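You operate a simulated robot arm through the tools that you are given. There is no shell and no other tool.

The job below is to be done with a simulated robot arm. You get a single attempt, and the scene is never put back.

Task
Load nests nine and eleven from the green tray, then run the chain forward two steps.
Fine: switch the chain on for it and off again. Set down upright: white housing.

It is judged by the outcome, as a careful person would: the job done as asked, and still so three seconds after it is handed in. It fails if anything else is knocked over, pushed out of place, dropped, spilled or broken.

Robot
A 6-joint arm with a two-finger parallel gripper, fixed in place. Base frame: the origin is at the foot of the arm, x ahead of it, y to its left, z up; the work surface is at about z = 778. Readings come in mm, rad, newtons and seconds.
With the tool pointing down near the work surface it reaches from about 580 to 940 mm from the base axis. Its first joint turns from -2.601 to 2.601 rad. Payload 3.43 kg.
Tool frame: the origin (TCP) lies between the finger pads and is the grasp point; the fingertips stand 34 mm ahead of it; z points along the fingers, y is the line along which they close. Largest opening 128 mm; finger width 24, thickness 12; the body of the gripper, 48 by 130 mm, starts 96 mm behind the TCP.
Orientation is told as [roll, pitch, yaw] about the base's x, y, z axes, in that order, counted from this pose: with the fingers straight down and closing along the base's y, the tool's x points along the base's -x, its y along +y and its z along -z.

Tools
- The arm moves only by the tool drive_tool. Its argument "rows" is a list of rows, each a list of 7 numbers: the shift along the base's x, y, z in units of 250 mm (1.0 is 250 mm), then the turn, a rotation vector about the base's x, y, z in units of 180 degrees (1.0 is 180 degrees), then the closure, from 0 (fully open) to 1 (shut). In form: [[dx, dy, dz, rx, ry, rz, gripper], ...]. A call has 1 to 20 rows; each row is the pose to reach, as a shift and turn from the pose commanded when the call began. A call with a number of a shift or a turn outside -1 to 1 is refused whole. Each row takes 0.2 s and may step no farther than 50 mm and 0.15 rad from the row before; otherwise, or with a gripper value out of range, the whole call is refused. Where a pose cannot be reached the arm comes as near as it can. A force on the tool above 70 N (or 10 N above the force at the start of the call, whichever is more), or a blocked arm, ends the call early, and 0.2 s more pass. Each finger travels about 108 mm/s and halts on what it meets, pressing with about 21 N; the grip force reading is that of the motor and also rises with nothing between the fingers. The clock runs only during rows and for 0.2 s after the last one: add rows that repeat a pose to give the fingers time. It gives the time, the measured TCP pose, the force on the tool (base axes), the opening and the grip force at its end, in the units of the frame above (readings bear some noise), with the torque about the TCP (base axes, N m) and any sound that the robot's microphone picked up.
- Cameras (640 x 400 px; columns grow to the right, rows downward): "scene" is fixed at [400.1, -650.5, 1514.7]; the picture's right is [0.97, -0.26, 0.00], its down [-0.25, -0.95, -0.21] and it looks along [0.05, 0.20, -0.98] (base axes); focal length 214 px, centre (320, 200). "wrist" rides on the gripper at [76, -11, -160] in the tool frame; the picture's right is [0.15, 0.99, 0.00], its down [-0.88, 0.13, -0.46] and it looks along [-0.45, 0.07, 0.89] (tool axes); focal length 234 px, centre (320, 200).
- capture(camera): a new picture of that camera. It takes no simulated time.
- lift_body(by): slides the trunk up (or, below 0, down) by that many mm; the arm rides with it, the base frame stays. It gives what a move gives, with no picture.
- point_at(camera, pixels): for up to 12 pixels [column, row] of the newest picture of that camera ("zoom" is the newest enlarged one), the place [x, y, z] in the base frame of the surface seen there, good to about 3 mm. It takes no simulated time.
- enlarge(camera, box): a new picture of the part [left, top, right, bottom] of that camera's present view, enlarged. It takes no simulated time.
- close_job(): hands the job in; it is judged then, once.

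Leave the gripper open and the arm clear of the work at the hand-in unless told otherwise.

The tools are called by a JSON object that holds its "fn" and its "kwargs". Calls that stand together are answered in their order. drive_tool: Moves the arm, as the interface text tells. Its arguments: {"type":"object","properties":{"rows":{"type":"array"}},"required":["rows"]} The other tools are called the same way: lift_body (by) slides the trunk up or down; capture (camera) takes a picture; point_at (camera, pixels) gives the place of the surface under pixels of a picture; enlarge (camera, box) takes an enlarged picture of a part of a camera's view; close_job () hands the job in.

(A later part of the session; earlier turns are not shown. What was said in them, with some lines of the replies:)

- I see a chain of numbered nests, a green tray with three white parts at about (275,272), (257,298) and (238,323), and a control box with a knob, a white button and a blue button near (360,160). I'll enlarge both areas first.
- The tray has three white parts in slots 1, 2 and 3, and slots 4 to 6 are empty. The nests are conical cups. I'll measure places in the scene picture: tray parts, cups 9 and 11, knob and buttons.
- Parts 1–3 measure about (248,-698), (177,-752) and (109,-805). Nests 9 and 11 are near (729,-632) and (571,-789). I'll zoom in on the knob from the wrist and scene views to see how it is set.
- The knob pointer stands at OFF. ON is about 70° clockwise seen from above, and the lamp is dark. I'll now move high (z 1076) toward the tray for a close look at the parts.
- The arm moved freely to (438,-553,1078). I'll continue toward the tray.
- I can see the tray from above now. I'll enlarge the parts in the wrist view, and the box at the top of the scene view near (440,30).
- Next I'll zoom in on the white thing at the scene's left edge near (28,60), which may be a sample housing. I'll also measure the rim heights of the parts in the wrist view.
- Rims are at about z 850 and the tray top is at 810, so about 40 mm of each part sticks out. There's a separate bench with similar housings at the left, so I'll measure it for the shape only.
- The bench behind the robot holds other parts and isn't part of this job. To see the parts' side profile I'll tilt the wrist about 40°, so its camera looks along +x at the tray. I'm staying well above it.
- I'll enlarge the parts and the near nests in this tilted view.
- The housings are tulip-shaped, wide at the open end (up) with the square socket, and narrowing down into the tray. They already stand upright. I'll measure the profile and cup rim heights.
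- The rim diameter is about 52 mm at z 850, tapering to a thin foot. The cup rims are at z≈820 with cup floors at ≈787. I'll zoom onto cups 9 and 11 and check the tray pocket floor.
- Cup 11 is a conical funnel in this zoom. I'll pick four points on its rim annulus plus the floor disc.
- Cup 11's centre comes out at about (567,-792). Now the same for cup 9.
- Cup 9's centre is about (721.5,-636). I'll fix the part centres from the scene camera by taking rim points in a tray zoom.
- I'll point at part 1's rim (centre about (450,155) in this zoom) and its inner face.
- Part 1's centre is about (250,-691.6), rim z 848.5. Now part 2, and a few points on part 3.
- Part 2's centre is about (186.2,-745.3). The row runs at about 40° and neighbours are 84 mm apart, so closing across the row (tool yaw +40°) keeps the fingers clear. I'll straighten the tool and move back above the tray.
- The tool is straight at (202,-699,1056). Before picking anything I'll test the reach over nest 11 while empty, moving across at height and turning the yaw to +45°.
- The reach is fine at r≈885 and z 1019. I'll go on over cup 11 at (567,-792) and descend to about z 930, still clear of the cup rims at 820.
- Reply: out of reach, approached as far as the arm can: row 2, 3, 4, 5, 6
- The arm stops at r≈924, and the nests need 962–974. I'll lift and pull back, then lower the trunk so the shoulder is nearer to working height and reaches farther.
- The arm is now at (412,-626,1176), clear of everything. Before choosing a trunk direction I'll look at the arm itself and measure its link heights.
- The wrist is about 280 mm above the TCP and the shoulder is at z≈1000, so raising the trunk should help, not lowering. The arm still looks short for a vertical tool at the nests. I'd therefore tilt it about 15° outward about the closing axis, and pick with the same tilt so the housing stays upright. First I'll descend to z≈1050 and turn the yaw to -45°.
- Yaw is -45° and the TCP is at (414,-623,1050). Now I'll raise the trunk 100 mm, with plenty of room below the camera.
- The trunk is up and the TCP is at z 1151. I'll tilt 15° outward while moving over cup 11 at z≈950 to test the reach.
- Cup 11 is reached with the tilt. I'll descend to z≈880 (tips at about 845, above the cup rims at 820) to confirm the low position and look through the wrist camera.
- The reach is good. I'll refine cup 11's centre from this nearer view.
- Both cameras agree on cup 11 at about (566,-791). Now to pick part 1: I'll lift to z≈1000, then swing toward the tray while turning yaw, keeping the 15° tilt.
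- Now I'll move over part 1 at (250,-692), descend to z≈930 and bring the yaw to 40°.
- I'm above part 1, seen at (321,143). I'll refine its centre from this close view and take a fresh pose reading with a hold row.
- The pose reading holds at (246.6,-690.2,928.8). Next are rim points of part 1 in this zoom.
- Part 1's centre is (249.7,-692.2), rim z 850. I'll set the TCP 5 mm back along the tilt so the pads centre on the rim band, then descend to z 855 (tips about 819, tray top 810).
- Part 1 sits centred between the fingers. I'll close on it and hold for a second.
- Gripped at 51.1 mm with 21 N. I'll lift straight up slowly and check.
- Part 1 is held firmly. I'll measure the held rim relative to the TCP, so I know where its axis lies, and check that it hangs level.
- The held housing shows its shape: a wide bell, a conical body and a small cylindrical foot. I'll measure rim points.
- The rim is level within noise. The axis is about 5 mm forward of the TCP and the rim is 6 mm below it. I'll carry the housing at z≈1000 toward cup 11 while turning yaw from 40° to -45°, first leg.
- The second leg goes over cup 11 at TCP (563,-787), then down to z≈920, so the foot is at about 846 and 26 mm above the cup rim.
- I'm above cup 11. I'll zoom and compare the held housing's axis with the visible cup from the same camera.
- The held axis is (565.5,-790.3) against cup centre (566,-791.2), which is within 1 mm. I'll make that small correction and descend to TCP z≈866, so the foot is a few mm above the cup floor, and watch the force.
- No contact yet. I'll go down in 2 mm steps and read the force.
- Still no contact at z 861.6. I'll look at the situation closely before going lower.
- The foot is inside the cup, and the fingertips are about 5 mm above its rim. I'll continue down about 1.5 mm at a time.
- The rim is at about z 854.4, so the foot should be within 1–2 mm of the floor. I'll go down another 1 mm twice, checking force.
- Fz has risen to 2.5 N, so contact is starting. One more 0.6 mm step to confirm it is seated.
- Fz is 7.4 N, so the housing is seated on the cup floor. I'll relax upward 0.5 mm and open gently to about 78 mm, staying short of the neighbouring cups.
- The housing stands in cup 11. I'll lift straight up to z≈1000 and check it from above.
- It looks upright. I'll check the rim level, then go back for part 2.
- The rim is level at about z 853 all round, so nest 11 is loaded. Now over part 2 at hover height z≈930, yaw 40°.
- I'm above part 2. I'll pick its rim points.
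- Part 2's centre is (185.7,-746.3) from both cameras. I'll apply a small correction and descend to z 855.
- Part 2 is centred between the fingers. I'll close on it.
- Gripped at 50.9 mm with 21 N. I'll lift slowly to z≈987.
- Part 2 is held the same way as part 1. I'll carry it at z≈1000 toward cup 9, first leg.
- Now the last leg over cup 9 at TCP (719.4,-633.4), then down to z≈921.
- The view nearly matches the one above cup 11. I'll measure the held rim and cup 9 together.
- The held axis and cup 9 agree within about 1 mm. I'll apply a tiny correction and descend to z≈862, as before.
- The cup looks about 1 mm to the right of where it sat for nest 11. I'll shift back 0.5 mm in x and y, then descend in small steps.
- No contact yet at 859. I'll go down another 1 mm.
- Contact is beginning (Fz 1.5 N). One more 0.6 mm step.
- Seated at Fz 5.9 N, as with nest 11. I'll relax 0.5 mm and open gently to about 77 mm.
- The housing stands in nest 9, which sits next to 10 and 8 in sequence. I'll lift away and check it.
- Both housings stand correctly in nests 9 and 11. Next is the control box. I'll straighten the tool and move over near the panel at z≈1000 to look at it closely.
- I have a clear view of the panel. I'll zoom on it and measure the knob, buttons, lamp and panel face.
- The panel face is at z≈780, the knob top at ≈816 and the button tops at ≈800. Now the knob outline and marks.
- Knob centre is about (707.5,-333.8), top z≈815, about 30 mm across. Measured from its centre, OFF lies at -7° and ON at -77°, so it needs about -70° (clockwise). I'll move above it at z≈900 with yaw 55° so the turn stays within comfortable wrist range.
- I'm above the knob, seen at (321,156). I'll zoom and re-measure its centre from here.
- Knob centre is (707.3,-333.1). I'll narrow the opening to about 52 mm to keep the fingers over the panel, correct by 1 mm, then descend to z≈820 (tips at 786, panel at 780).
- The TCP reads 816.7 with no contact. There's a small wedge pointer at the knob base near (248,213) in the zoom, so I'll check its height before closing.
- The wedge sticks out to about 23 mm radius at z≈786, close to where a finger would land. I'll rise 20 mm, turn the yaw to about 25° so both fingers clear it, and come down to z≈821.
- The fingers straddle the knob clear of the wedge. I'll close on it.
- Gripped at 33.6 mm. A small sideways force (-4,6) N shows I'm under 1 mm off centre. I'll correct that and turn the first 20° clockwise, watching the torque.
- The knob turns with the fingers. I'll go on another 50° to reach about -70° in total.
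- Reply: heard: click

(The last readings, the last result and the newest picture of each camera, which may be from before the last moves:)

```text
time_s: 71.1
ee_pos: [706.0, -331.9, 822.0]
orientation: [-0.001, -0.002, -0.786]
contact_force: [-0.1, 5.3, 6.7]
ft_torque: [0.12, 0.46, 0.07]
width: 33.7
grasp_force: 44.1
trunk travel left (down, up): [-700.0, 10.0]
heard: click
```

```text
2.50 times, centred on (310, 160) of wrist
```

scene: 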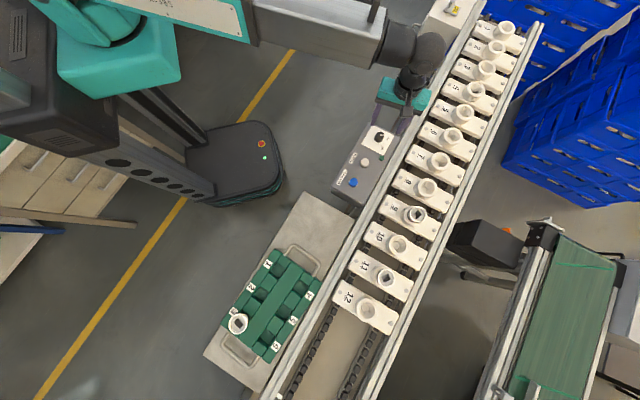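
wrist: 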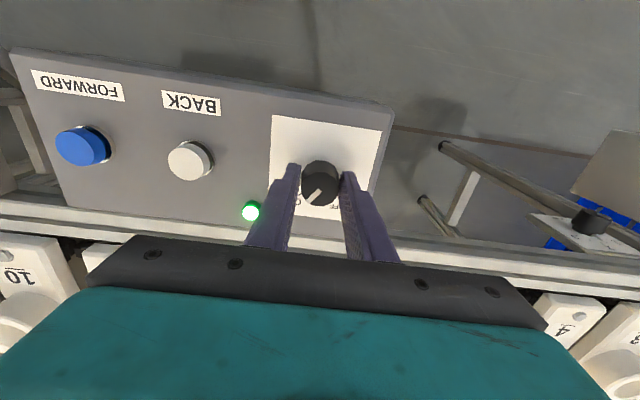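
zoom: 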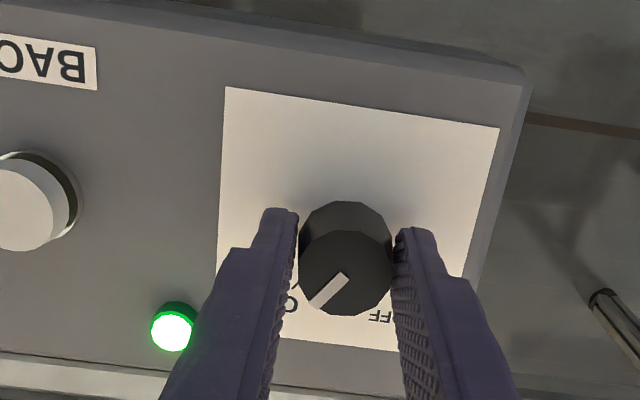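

A click was heard and the lamp is green, so the chain is on. I'll open to about 52 mm and lift off the knob.

{"fn": "drive_tool", "kwargs": {"rows": [[0, 0, 0, 0, 0, 0, 0.72], [0, 0, 0, 0, 0, 0, 0.66], [0, 0, 0, 0, 0, 0, 0.594], [0, 0, 0, 0, 0, 0, 0.594], [0, 0, 0.08, 0, 0, 0, 0.594], [0, 0, 0.2, 0, 0, 0, 0.594], [0, 0, 0.35, 0, 0, 0, 0.594]]}}

{"fn": "capture", "kwargs": {"camera": "wrist"}}

{"fn": "capture", "kwargs": {"camera": "scene"}}

```text
time_s: 72.7
ee_pos: [705.5, -331.7, 908.1]
orientation: [0.0, 0.0, -0.785]
contact_force: [0.0, 0.7, -0.1]
ft_torque: [0.02, -0.03, -0.01]
width: 52.0
grasp_force: 0.1
trunk travel left (down, up): [-700.0, 10.0]
```

```text
taken
```

wrist: 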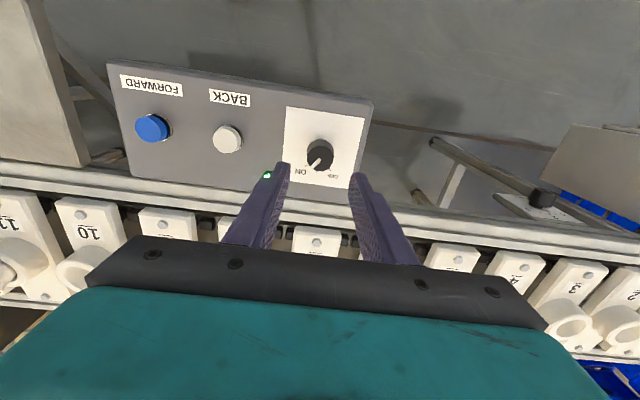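

```text
taken
```

scene: 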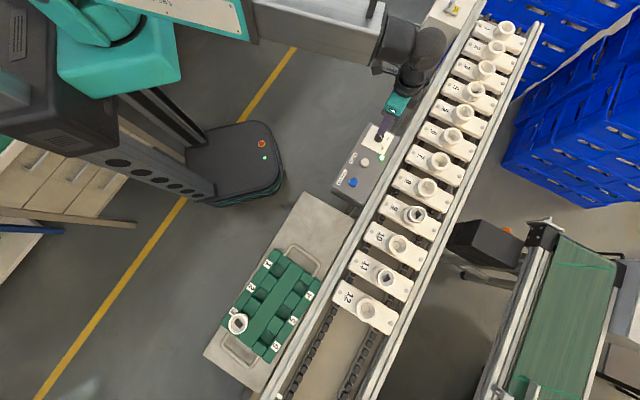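

The lamp stays green and the chain is still. I'll close the gripper and go over the blue FORWARD button near (568,-472) at z≈890 to look at it.

{"fn": "drive_tool", "kwargs": {"rows": [[-0.08, -0.08, 0, 0, 0, 0, 1], [-0.18, -0.18, 0, 0, 0, 0, 1], [-0.28, -0.28, 0, 0, 0, 0, 1], [-0.38, -0.38, 0, 0, 0, 0, 1], [-0.47, -0.48, 0, 0, 0, 0, 1], [-0.55, -0.561, -0.07, 0, 0, 0, 1]]}}

{"fn": "capture", "kwargs": {"camera": "wrist"}}

{"fn": "enlarge", "kwargs": {"camera": "wrist", "box": [260, 100, 400, 200]}}

```text
time_s: 74.1
ee_pos: [565.8, -475.1, 892.7]
orientation: [0.0, 0.0, -0.782]
contact_force: [-0.2, 0.0, 0.2]
ft_torque: [0.01, 0.0, 0.04]
width: 0.3
grasp_force: 20.9
trunk travel left (down, up): [-700.0, 10.0]
```

```text
taken
```

wrist: 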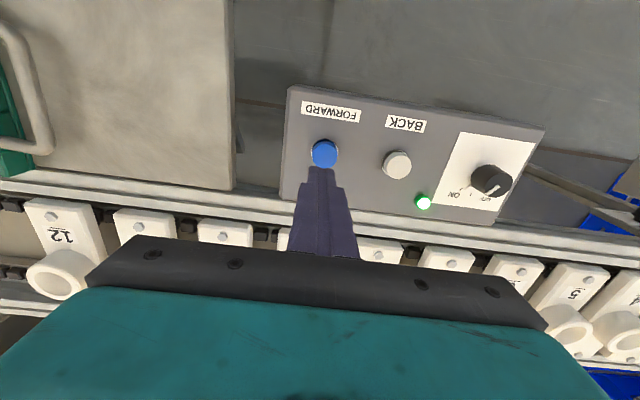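

```text
4.00 times, centred on (330, 150) of wrist
```

zoom: 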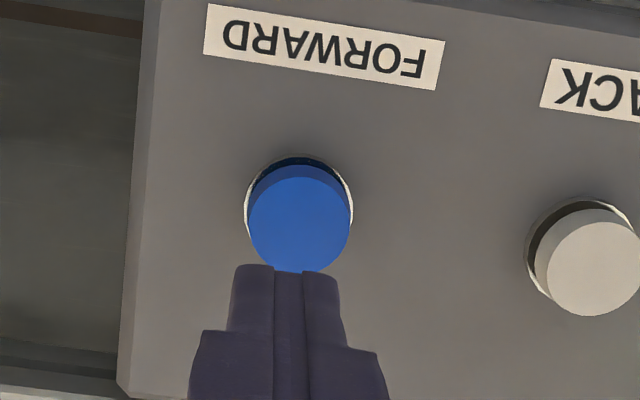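

I'll measure the blue button's cap in this zoom.

{"fn": "point_at", "kwargs": {"camera": "zoom", "pixels": [[256, 222], [345, 222], [300, 174], [300, 262], [300, 220], [270, 185], [332, 252], [400, 220], [245, 210]]}}

```text
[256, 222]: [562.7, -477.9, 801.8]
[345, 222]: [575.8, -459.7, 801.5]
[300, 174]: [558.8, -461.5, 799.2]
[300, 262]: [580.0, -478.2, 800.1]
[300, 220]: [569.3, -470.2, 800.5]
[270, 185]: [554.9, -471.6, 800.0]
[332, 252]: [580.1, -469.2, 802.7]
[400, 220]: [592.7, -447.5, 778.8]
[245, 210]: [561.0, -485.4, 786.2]
```

Button centre is (568.9,-469.8), top z≈801. I'll centre above it and descend until the tips are about 3 mm above the cap (TCP 838).

{"fn": "drive_tool", "kwargs": {"rows": [[0.0124, 0.0212, -0.05, 0, 0, 0, 1], [0.0124, 0.0212, -0.12, 0, 0, 0, 1], [0.0124, 0.0212, -0.18, 0, 0, 0, 1], [0.0124, 0.0212, -0.219, 0, 0, 0, 1]]}}

{"fn": "enlarge", "kwargs": {"camera": "wrist", "box": [260, 100, 400, 220]}}

{"fn": "capture", "kwargs": {"camera": "scene"}}

```text
time_s: 75.1
ee_pos: [571.4, -467.5, 837.9]
orientation: [0.0, -0.001, -0.785]
contact_force: [-1.1, -0.4, 0.1]
ft_torque: [-0.01, 0.0, 0.04]
width: 0.0
grasp_force: 21.9
trunk travel left (down, up): [-700.0, 10.0]
```

```text
3.33 times, centred on (330, 160) of wrist
```

zoom: 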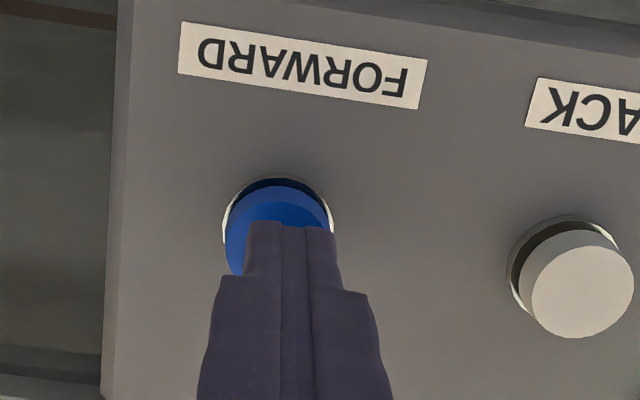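

```text
taken
```

scene: 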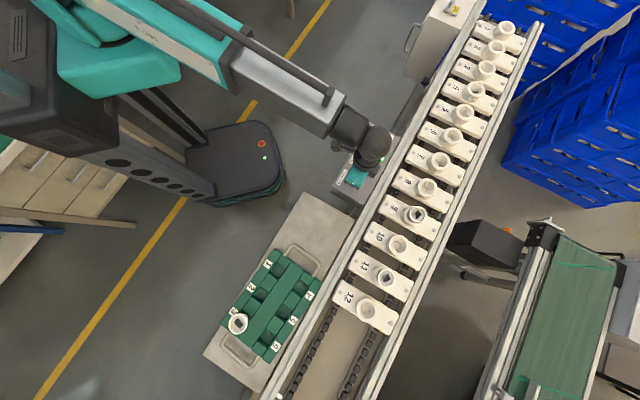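

The tips are about 3 mm off to one side. I'll shift by (-2.2,-2.2) mm and make one brief press of about 4 mm, then come back up.

{"fn": "drive_tool", "kwargs": {"rows": [[-0.009, -0.009, 0, 0, 0, 0, 1], [-0.009, -0.009, -0.012, 0, 0, 0, 1], [-0.009, -0.009, -0.02, 0, 0, 0, 1], [-0.009, -0.009, -0.028, 0, 0, 0, 1], [-0.009, -0.009, 0, 0, 0, 0, 1], [-0.009, -0.009, 0.02, 0, 0, 0, 1]]}}

{"fn": "capture", "kwargs": {"camera": "scene"}}

```text
time_s: 76.5
ee_pos: [571.3, -468.8, 842.3]
orientation: [0.0, 0.0, -0.784]
contact_force: [0.0, 0.2, -0.4]
ft_torque: [-0.02, 0.02, -0.01]
width: 0.0
grasp_force: 21.0
trunk travel left (down, up): [-700.0, 10.0]
```

```text
taken
```

scene: 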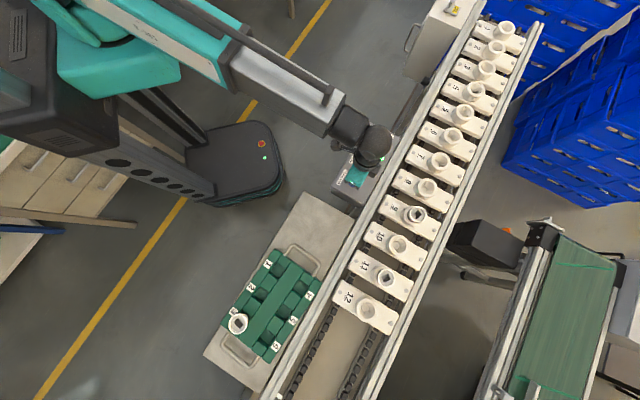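

No click and no motion, so the press was too shallow. I'll go down in steps, reading the force.

{"fn": "drive_tool", "kwargs": {"rows": [[-0.004, -0.003, -0.02, 0, 0, 0, 1], [-0.004, -0.003, -0.04, 0, 0, 0, 1], [-0.004, -0.003, -0.044, 0, 0, 0, 1]]}}

```text
time_s: 77.3
ee_pos: [569.7, -470.5, 830.3]
orientation: [0.0, -0.001, -0.783]
contact_force: [0.9, -0.4, 0.4]
ft_torque: [-0.02, -0.03, -0.01]
width: 0.0
grasp_force: 20.8
trunk travel left (down, up): [-700.0, 10.0]
```

{"fn": "enlarge", "kwargs": {"camera": "wrist", "box": [260, 100, 400, 220]}}

{"fn": "drive_tool", "kwargs": {"rows": [[0, 0, -0.006, 0, 0, 0, 1], [0, 0, -0.006, 0, 0, 0, 1]]}}

```text
3.33 times, centred on (330, 160) of wrist
```

zoom: 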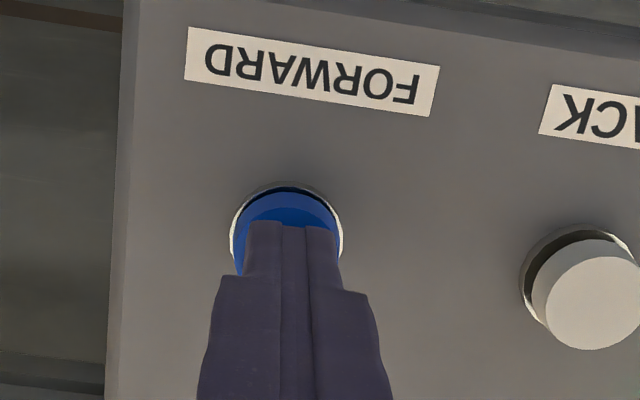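

```text
time_s: 77.9
ee_pos: [569.1, -470.9, 829.7]
orientation: [0.001, 0.001, -0.783]
contact_force: [-0.3, -1.1, 1.5]
ft_torque: [0.01, -0.01, -0.01]
width: 0.0
grasp_force: 21.1
trunk travel left (down, up): [-700.0, 10.0]
heard: click
```

A click was heard, so the button is pressed. I'll lift off at once and look at the chain.

{"fn": "drive_tool", "kwargs": {"rows": [[0, 0, 0.02, 0, 0, 0, 1], [0, 0, 0.05, 0, 0, 0, 1]]}}

{"fn": "capture", "kwargs": {"camera": "scene"}}

```text
time_s: 78.5
ee_pos: [569.0, -469.2, 842.1]
orientation: [0.0, 0.0, -0.785]
contact_force: [-0.4, 0.2, -0.7]
ft_torque: [0.01, -0.02, 0.02]
width: 0.0
grasp_force: 21.0
trunk travel left (down, up): [-700.0, 10.0]
```

```text
taken
```

scene: 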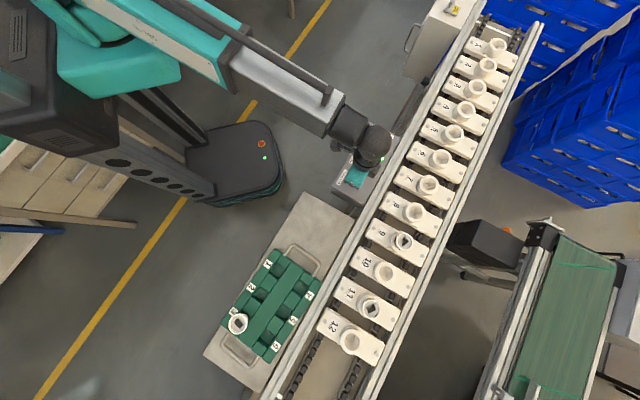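

The chain moves toward the nest-12 end. I'll wait a second for this step to finish and check where it stops.

{"fn": "drive_tool", "kwargs": {"rows": [[0, 0, 0, 0, 0, 0, 1], [0, 0, 0, 0, 0, 0, 1], [0, 0, 0, 0, 0, 0, 1], [0, 0, 0, 0, 0, 0, 1], [0, 0, 0, 0, 0, 0, 1]]}}

{"fn": "capture", "kwargs": {"camera": "scene"}}

```text
time_s: 79.7
ee_pos: [569.1, -469.9, 842.7]
orientation: [-0.001, 0.0, -0.785]
contact_force: [0.3, -1.0, 0.7]
ft_torque: [-0.01, 0.02, -0.01]
width: 0.0
grasp_force: 20.9
trunk travel left (down, up): [-700.0, 10.0]
```

```text
taken
```

scene: 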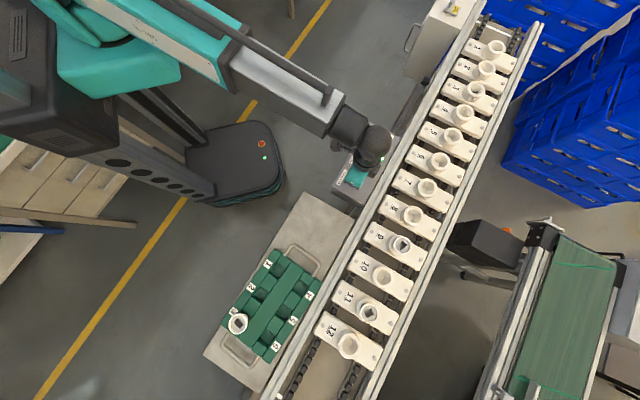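

Nest 9 is now where 10 was and 11 where 12 was, so that is one step. I'll hold a little longer to be sure it has stopped, checking the loaded cups in a zoom.

{"fn": "drive_tool", "kwargs": {"rows": [[0, 0, 0, 0, 0, 0, 1], [0, 0, 0, 0, 0, 0, 1], [0, 0, 0, 0, 0, 0, 1]]}}

{"fn": "enlarge", "kwargs": {"camera": "scene", "box": [320, 200, 480, 360]}}

{"fn": "enlarge", "kwargs": {"camera": "wrist", "box": [260, 100, 400, 220]}}

```text
time_s: 80.5
ee_pos: [568.8, -470.3, 842.9]
orientation: [0.001, -0.001, -0.784]
contact_force: [0.3, -0.6, -0.1]
ft_torque: [-0.02, 0.02, 0.01]
width: 0.1
grasp_force: 21.6
trunk travel left (down, up): [-700.0, 10.0]
```

```text
2.50 times, centred on (400, 280) of scene
```

zoom: 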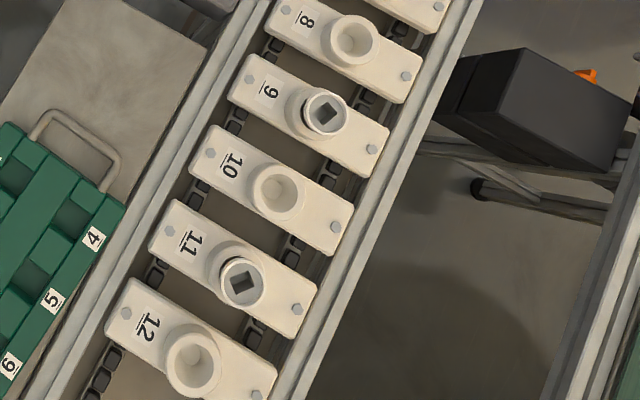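

```text
3.33 times, centred on (330, 160) of wrist
```

zoom: 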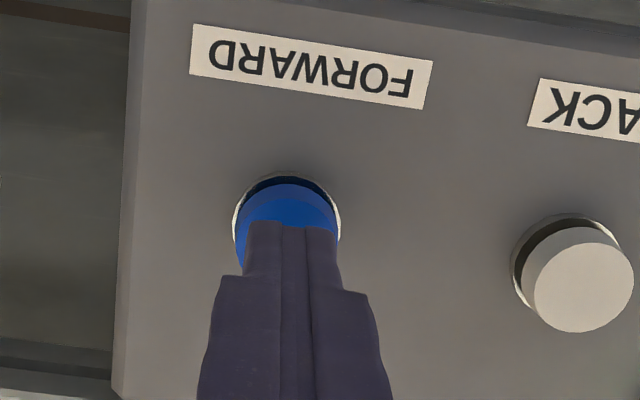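

The chain has stopped exactly one pitch on, and the housings are steady. Now the second press: down to the same depth and straight back up.

{"fn": "drive_tool", "kwargs": {"rows": [[0, 0, -0.03, 0, 0, 0, 1], [0, 0, -0.045, 0, 0, 0, 1], [0, 0, -0.052, 0, 0, 0, 1], [0, 0, -0.02, 0, 0, 0, 1], [0, 0, 0, 0, 0, 0, 1]]}}

{"fn": "capture", "kwargs": {"camera": "scene"}}

```text
time_s: 81.7
ee_pos: [568.8, -471.1, 843.7]
orientation: [0.0, 0.0, -0.786]
contact_force: [-0.4, 0.8, 0.0]
ft_torque: [0.0, 0.0, 0.0]
width: 0.0
grasp_force: 21.0
trunk travel left (down, up): [-700.0, 10.0]
heard: click
```

```text
taken
```

scene: 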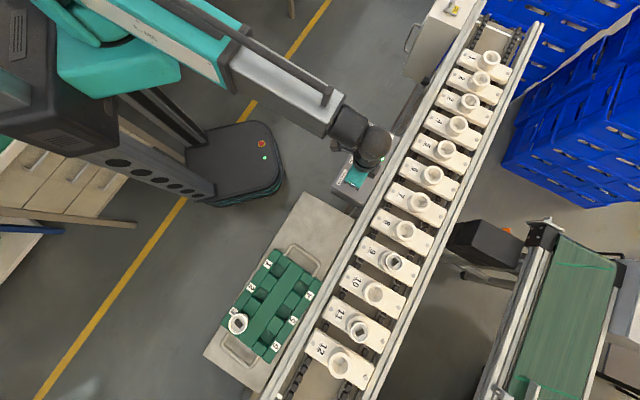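

A single click, and the chain is on its second step. I'll rise clear of the button and wait for it to stop.

{"fn": "drive_tool", "kwargs": {"rows": [[0, 0, 0.08, 0, 0, 0, 1], [0, 0, 0.2, 0, 0, 0, 1], [0, 0, 0.32, 0, 0, 0, 1], [0, 0, 0.32, 0, 0, 0, 1], [0, 0, 0.32, 0, 0, 0, 1], [0, 0, 0.32, 0, 0, 0, 1], [0, 0, 0.32, 0, 0, 0, 1], [0, 0, 0.32, 0, 0, 0, 1]]}}

{"fn": "capture", "kwargs": {"camera": "scene"}}

{"fn": "enlarge", "kwargs": {"camera": "scene", "box": [290, 220, 450, 400]}}

```text
time_s: 83.5
ee_pos: [566.9, -470.5, 922.2]
orientation: [0.001, 0.0, -0.785]
contact_force: [-0.5, -0.5, -1.0]
ft_torque: [-0.04, 0.0, -0.04]
width: 0.0
grasp_force: 21.0
trunk travel left (down, up): [-700.0, 10.0]
```

```text
taken
```

scene: 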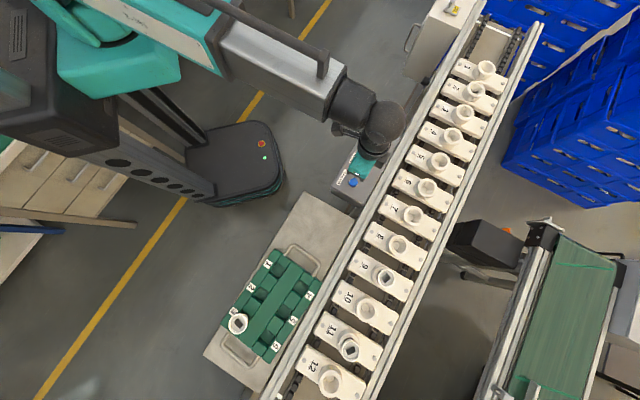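

```text
2.22 times, centred on (370, 310) of scene
```

zoom: 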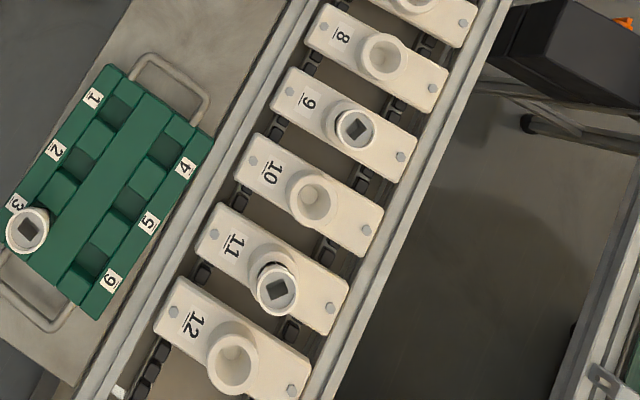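

The second step is complete: nest 9 is now where 11 was. Next I'll switch off, returning over the knob at z≈900 with the fingers at 52 mm and yaw -45°.

{"fn": "drive_tool", "kwargs": {"rows": [[0.09, 0.09, 0, 0, 0, 0, 0.9], [0.19, 0.19, 0, 0, 0, 0, 0.8], [0.29, 0.285, 0, 0, 0, 0, 0.7], [0.39, 0.38, 0, 0, 0, 0, 0.594], [0.48, 0.47, 0, 0, 0, 0, 0.594], [0.56, 0.552, -0.04, 0, 0, 0, 0.594], [0.56, 0.552, -0.088, 0, 0, 0, 0.594]]}}

{"fn": "capture", "kwargs": {"camera": "wrist"}}

{"fn": "enlarge", "kwargs": {"camera": "wrist", "box": [250, 110, 390, 230]}}

```text
time_s: 85.1
ee_pos: [708.5, -333.5, 899.2]
orientation: [-0.001, 0.0, -0.786]
contact_force: [-0.7, -0.5, 0.0]
ft_torque: [-0.01, 0.02, 0.02]
width: 51.8
grasp_force: 0.0
trunk travel left (down, up): [-700.0, 10.0]
```

```text
taken
```

wrist: 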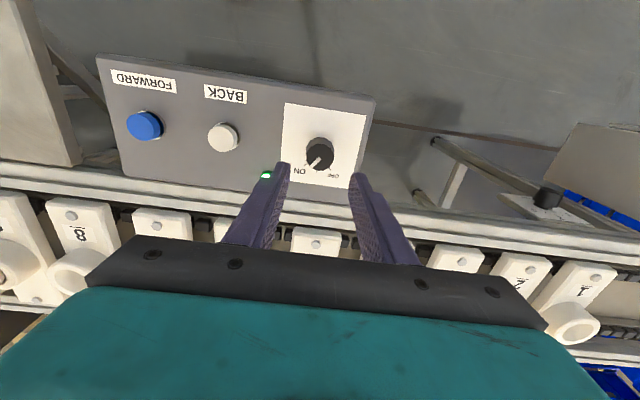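

```text
3.33 times, centred on (320, 170) of wrist
```

zoom: 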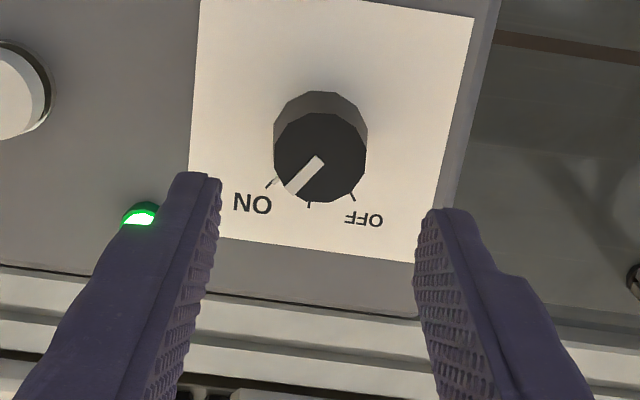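

The pointer is at ON with the lamp lit. I'll re-measure the knob centre from here.

{"fn": "point_at", "kwargs": {"camera": "zoom", "pixels": [[278, 157], [363, 157], [321, 117], [318, 197], [290, 127], [350, 187], [273, 183], [309, 204], [351, 195]]}}

```text
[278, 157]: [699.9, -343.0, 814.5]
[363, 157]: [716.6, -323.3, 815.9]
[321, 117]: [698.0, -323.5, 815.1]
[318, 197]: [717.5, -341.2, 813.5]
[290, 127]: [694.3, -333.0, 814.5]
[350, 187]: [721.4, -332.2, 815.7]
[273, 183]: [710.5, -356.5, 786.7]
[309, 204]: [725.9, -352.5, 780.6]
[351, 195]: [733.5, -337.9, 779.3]
```

Knob centre is (707.8,-332.6). I'll nudge about 1 mm and descend to z≈822 around it.

{"fn": "drive_tool", "kwargs": {"rows": [[-0.004, 0.0048, -0.05, 0, 0, 0, 0.594], [-0.004, 0.0048, -0.13, 0, 0, 0, 0.594], [-0.004, 0.0048, -0.21, 0, 0, 0, 0.594], [-0.004, 0.0048, -0.27, 0, 0, 0, 0.594], [-0.004, 0.0048, -0.307, 0, 0, 0, 0.594]]}}

{"fn": "enlarge", "kwargs": {"camera": "wrist", "box": [250, 120, 390, 240]}}

```text
time_s: 86.3
ee_pos: [708.4, -331.2, 823.3]
orientation: [-0.001, 0.0, -0.785]
contact_force: [0.3, -0.2, -0.1]
ft_torque: [0.01, 0.02, -0.03]
width: 51.8
grasp_force: 0.2
trunk travel left (down, up): [-700.0, 10.0]
```

```text
3.33 times, centred on (320, 180) of wrist
```

zoom: 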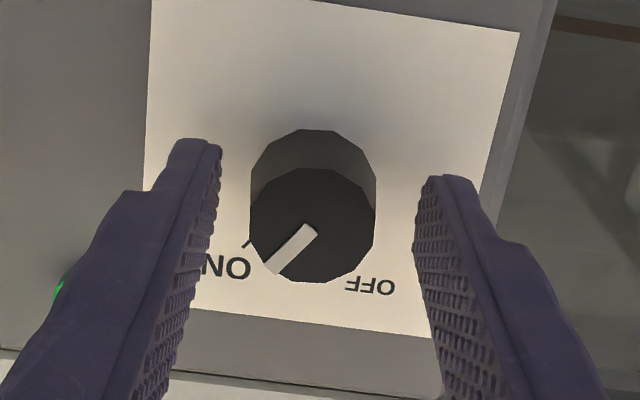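

The knob sits slightly left of centre between the fingers. I'll shift (-1.1,-1.1) mm and close.

{"fn": "drive_tool", "kwargs": {"rows": [[-0.0044, -0.0044, 0, 0, 0, 0, 0.594], [-0.0044, -0.0044, 0, 0, 0, 0, 0.7], [-0.0044, -0.0044, 0, 0, 0, 0, 1], [-0.0044, -0.0044, 0, 0, 0, 0, 1], [-0.0044, -0.0044, 0, 0, 0, 0, 1]]}}

{"fn": "enlarge", "kwargs": {"camera": "wrist", "box": [250, 120, 390, 240]}}

```text
time_s: 87.5
ee_pos: [707.5, -332.0, 823.6]
orientation: [0.001, 0.0, -0.785]
contact_force: [-2.5, -0.5, -2.3]
ft_torque: [-0.27, -0.08, 0.01]
width: 33.6
grasp_force: 44.7
trunk travel left (down, up): [-700.0, 10.0]
```

```text
3.33 times, centred on (320, 180) of wrist
```

zoom: 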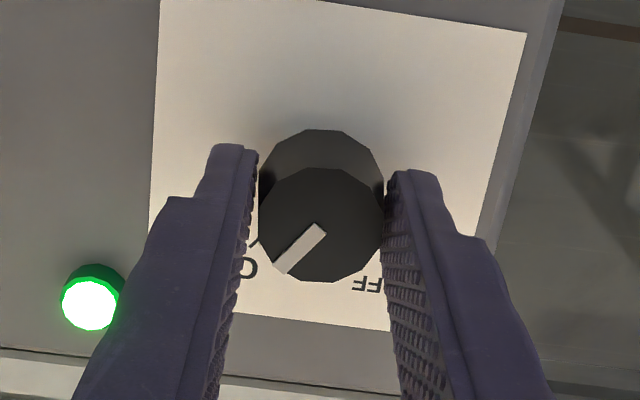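

Gripped cleanly with low side force. I'll turn back 70° counter-clockwise to OFF.

{"fn": "drive_tool", "kwargs": {"rows": [[0, 0, 0, 0, 0, 0.028, 1], [0, 0, 0, 0, 0, 0.056, 1], [0, 0, 0, 0, 0, 0.084, 1], [0, 0, 0, 0, 0, 0.112, 1], [0, 0, 0, 0, 0, 0.14, 1], [0, 0, 0, 0, 0, 0.168, 1], [0, 0, 0, 0, 0, 0.196, 1], [0, 0, 0, 0, 0, 0.224, 1], [0, 0, 0, 0, 0, 0.252, 1], [0, 0, 0, 0, 0, 0.28, 1], [0, 0, 0, 0, 0, 0.308, 1], [0, 0, 0, 0, 0, 0.336, 1], [0, 0, 0, 0, 0, 0.364, 1], [0, 0, 0, 0, 0, 0.3894, 1]]}}

{"fn": "capture", "kwargs": {"camera": "wrist"}}

{"fn": "enlarge", "kwargs": {"camera": "wrist", "box": [230, 80, 390, 240]}}

```text
time_s: 90.5
ee_pos: [708.7, -331.5, 822.9]
orientation: [0.002, -0.002, 0.438]
contact_force: [5.3, 2.9, 1.2]
ft_torque: [-0.13, -0.55, -0.14]
width: 33.7
grasp_force: 45.2
trunk travel left (down, up): [-700.0, 10.0]
heard: click
```

```text
taken
```

wrist: 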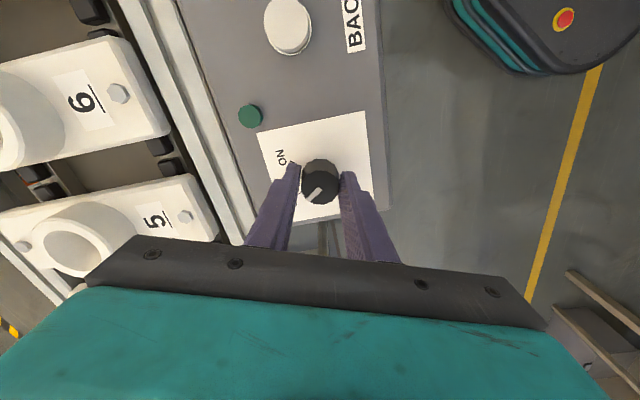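

```text
2.50 times, centred on (310, 160) of wrist
```

zoom: 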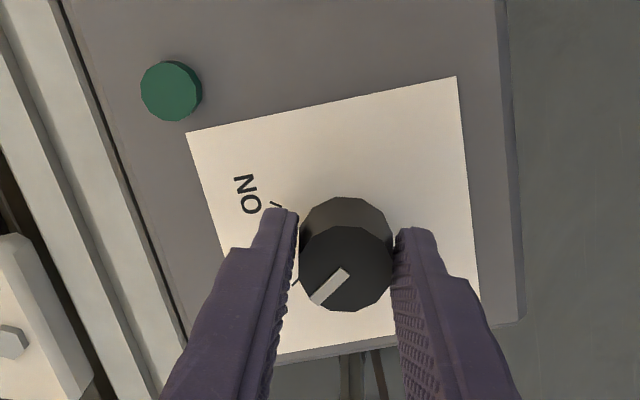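

A click was heard and the lamp is dark, so the chain is off. I'll open gently and lift straight up off the knob.

{"fn": "drive_tool", "kwargs": {"rows": [[0, 0, 0, 0, 0, 0, 0.72], [0, 0, 0, 0, 0, 0, 0.66], [0, 0, 0, 0, 0, 0, 0.594], [0, 0, 0, 0, 0, 0, 0.594], [0, 0, 0.08, 0, 0, 0, 0.594], [0, 0, 0.2, 0, 0, 0, 0.594], [0, 0, 0.36, 0, 0, 0, 0.4], [0, 0, 0.54, 0, 0, 0, 0.2], [0, 0, 0.72, 0, 0, 0, 0]]}}

{"fn": "capture", "kwargs": {"camera": "wrist"}}

{"fn": "enlarge", "kwargs": {"camera": "wrist", "box": [270, 90, 370, 190]}}

{"fn": "capture", "kwargs": {"camera": "scene"}}

```text
time_s: 92.5
ee_pos: [707.0, -333.2, 1006.1]
orientation: [0.002, -0.001, 0.439]
contact_force: [0.8, 0.2, 0.4]
ft_torque: [0.02, 0.0, 0.02]
width: 127.8
grasp_force: 0.1
trunk travel left (down, up): [-700.0, 10.0]
```

```text
taken
```

wrist: 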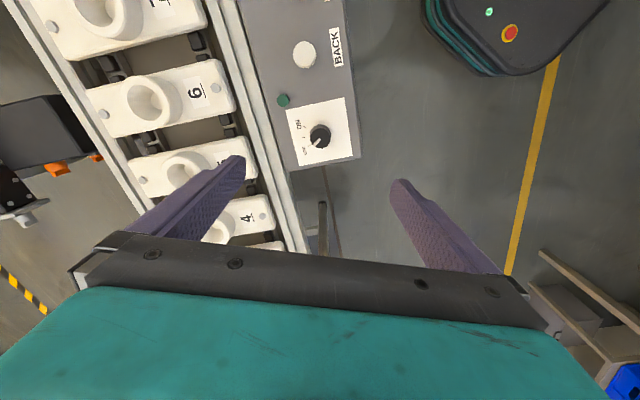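

```text
4.00 times, centred on (320, 140) of wrist
```

zoom: 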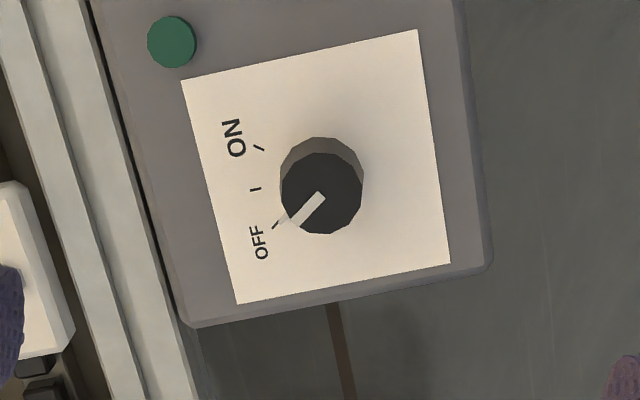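

```text
taken
```

scene: 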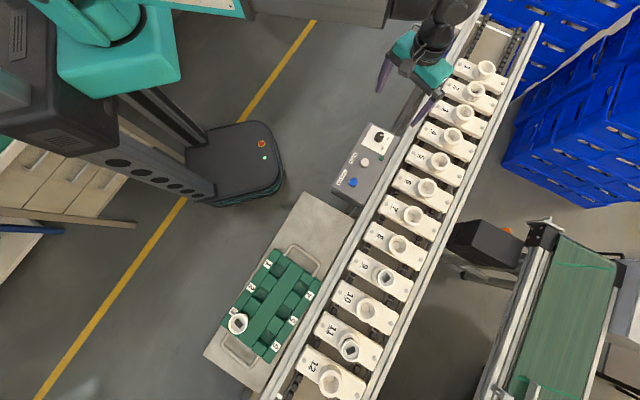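

The pointer is at OFF and the lamp is dark. As a last check I'll look closely at the loaded housings in nests 9 and 11 for level.

{"fn": "enlarge", "kwargs": {"camera": "scene", "box": [320, 250, 420, 375]}}

```text
3.20 times, centred on (370, 312) of scene
```

zoom: 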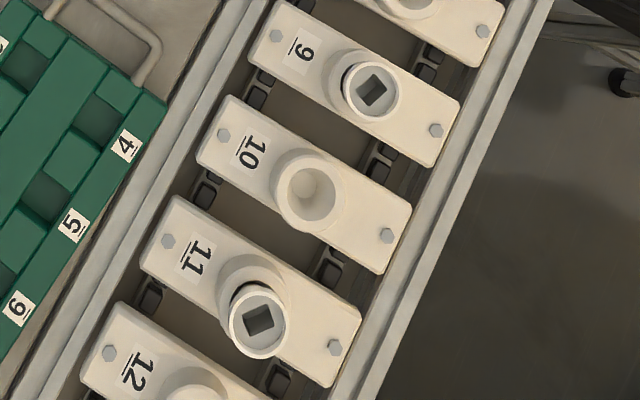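

{"fn": "point_at", "kwargs": {"camera": "zoom", "pixels": [[346, 88], [396, 94], [372, 66], [370, 115], [232, 322], [286, 322], [258, 292], [258, 355], [275, 36], [436, 131], [168, 242], [334, 348]]}}

```text
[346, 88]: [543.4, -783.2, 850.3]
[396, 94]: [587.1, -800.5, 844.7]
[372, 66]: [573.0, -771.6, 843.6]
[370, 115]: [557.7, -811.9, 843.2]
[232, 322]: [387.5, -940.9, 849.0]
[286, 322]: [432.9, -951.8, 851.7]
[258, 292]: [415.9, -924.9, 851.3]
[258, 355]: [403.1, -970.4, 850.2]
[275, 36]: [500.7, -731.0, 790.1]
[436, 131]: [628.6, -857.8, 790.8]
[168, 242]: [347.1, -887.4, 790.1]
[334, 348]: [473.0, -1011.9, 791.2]
```

Both housings are level and centred, two pitches on. The third housing is still in slot 3, and the gripper is open. I'll raise the arm a little more to be clear and let time pass to see that all stays still.

{"fn": "drive_tool", "kwargs": {"rows": [[0, 0.02, 0.1, 0, 0, 0, 0], [0, 0.04, 0.2, 0, 0, 0, 0], [0, 0.06, 0.3, 0, 0, 0, 0], [0, 0.06, 0.3, 0, 0, 0, 0], [0, 0.06, 0.3, 0, 0, 0, 0], [0, 0.06, 0.3, 0, 0, 0, 0]]}}

{"fn": "capture", "kwargs": {"camera": "scene"}}

```text
time_s: 93.9
ee_pos: [705.3, -316.6, 1079.1]
orientation: [-0.001, 0.0, 0.44]
contact_force: [-0.1, -0.1, -0.3]
ft_torque: [0.0, 0.05, 0.01]
width: 128.0
grasp_force: 0.0
trunk travel left (down, up): [-700.0, 10.0]
```

```text
taken
```

scene: 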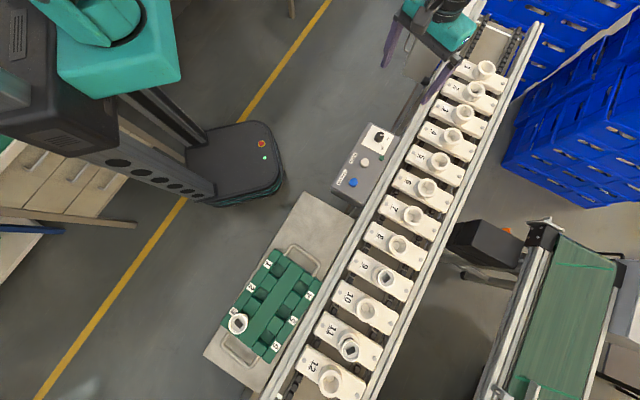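

Everything is still: nests 9 and 11 are loaded upright, the chain has gone two steps forward, and the switch is off. The arm is clear and the gripper open, so I'm handing the job in.

{"fn": "close_job", "kwargs": {}}

```text
The job is handed in.
```

The job is done and handed in. Nests nine and eleven each hold a white housing from the green tray, standing upright, and the chain has moved forward two steps.

- **Loading:** I took the housings from tray slots 1 and 2. The one in slot 3 is still in the tray. After loading, both sat centred in their cups, and they were still upright after the chain had moved.
- **Chain:** I turned the switch to ON and the lamp lit green. I then pressed FORWARD until it clicked twice, and the chain moved one pitch each time. Nest nine is now where nest eleven started. One earlier press was too shallow and did nothing.
- **Switch:** The knob is back at OFF and the lamp is dark.
- **Reach:** The nests were just out of reach with the gripper vertical. I raised the trunk 100 mm and tilted the gripper about 15° to reach them. The trunk is still raised.

I saw nothing knocked over or moved out of place. The gripper is open and the arm is clear of the work.
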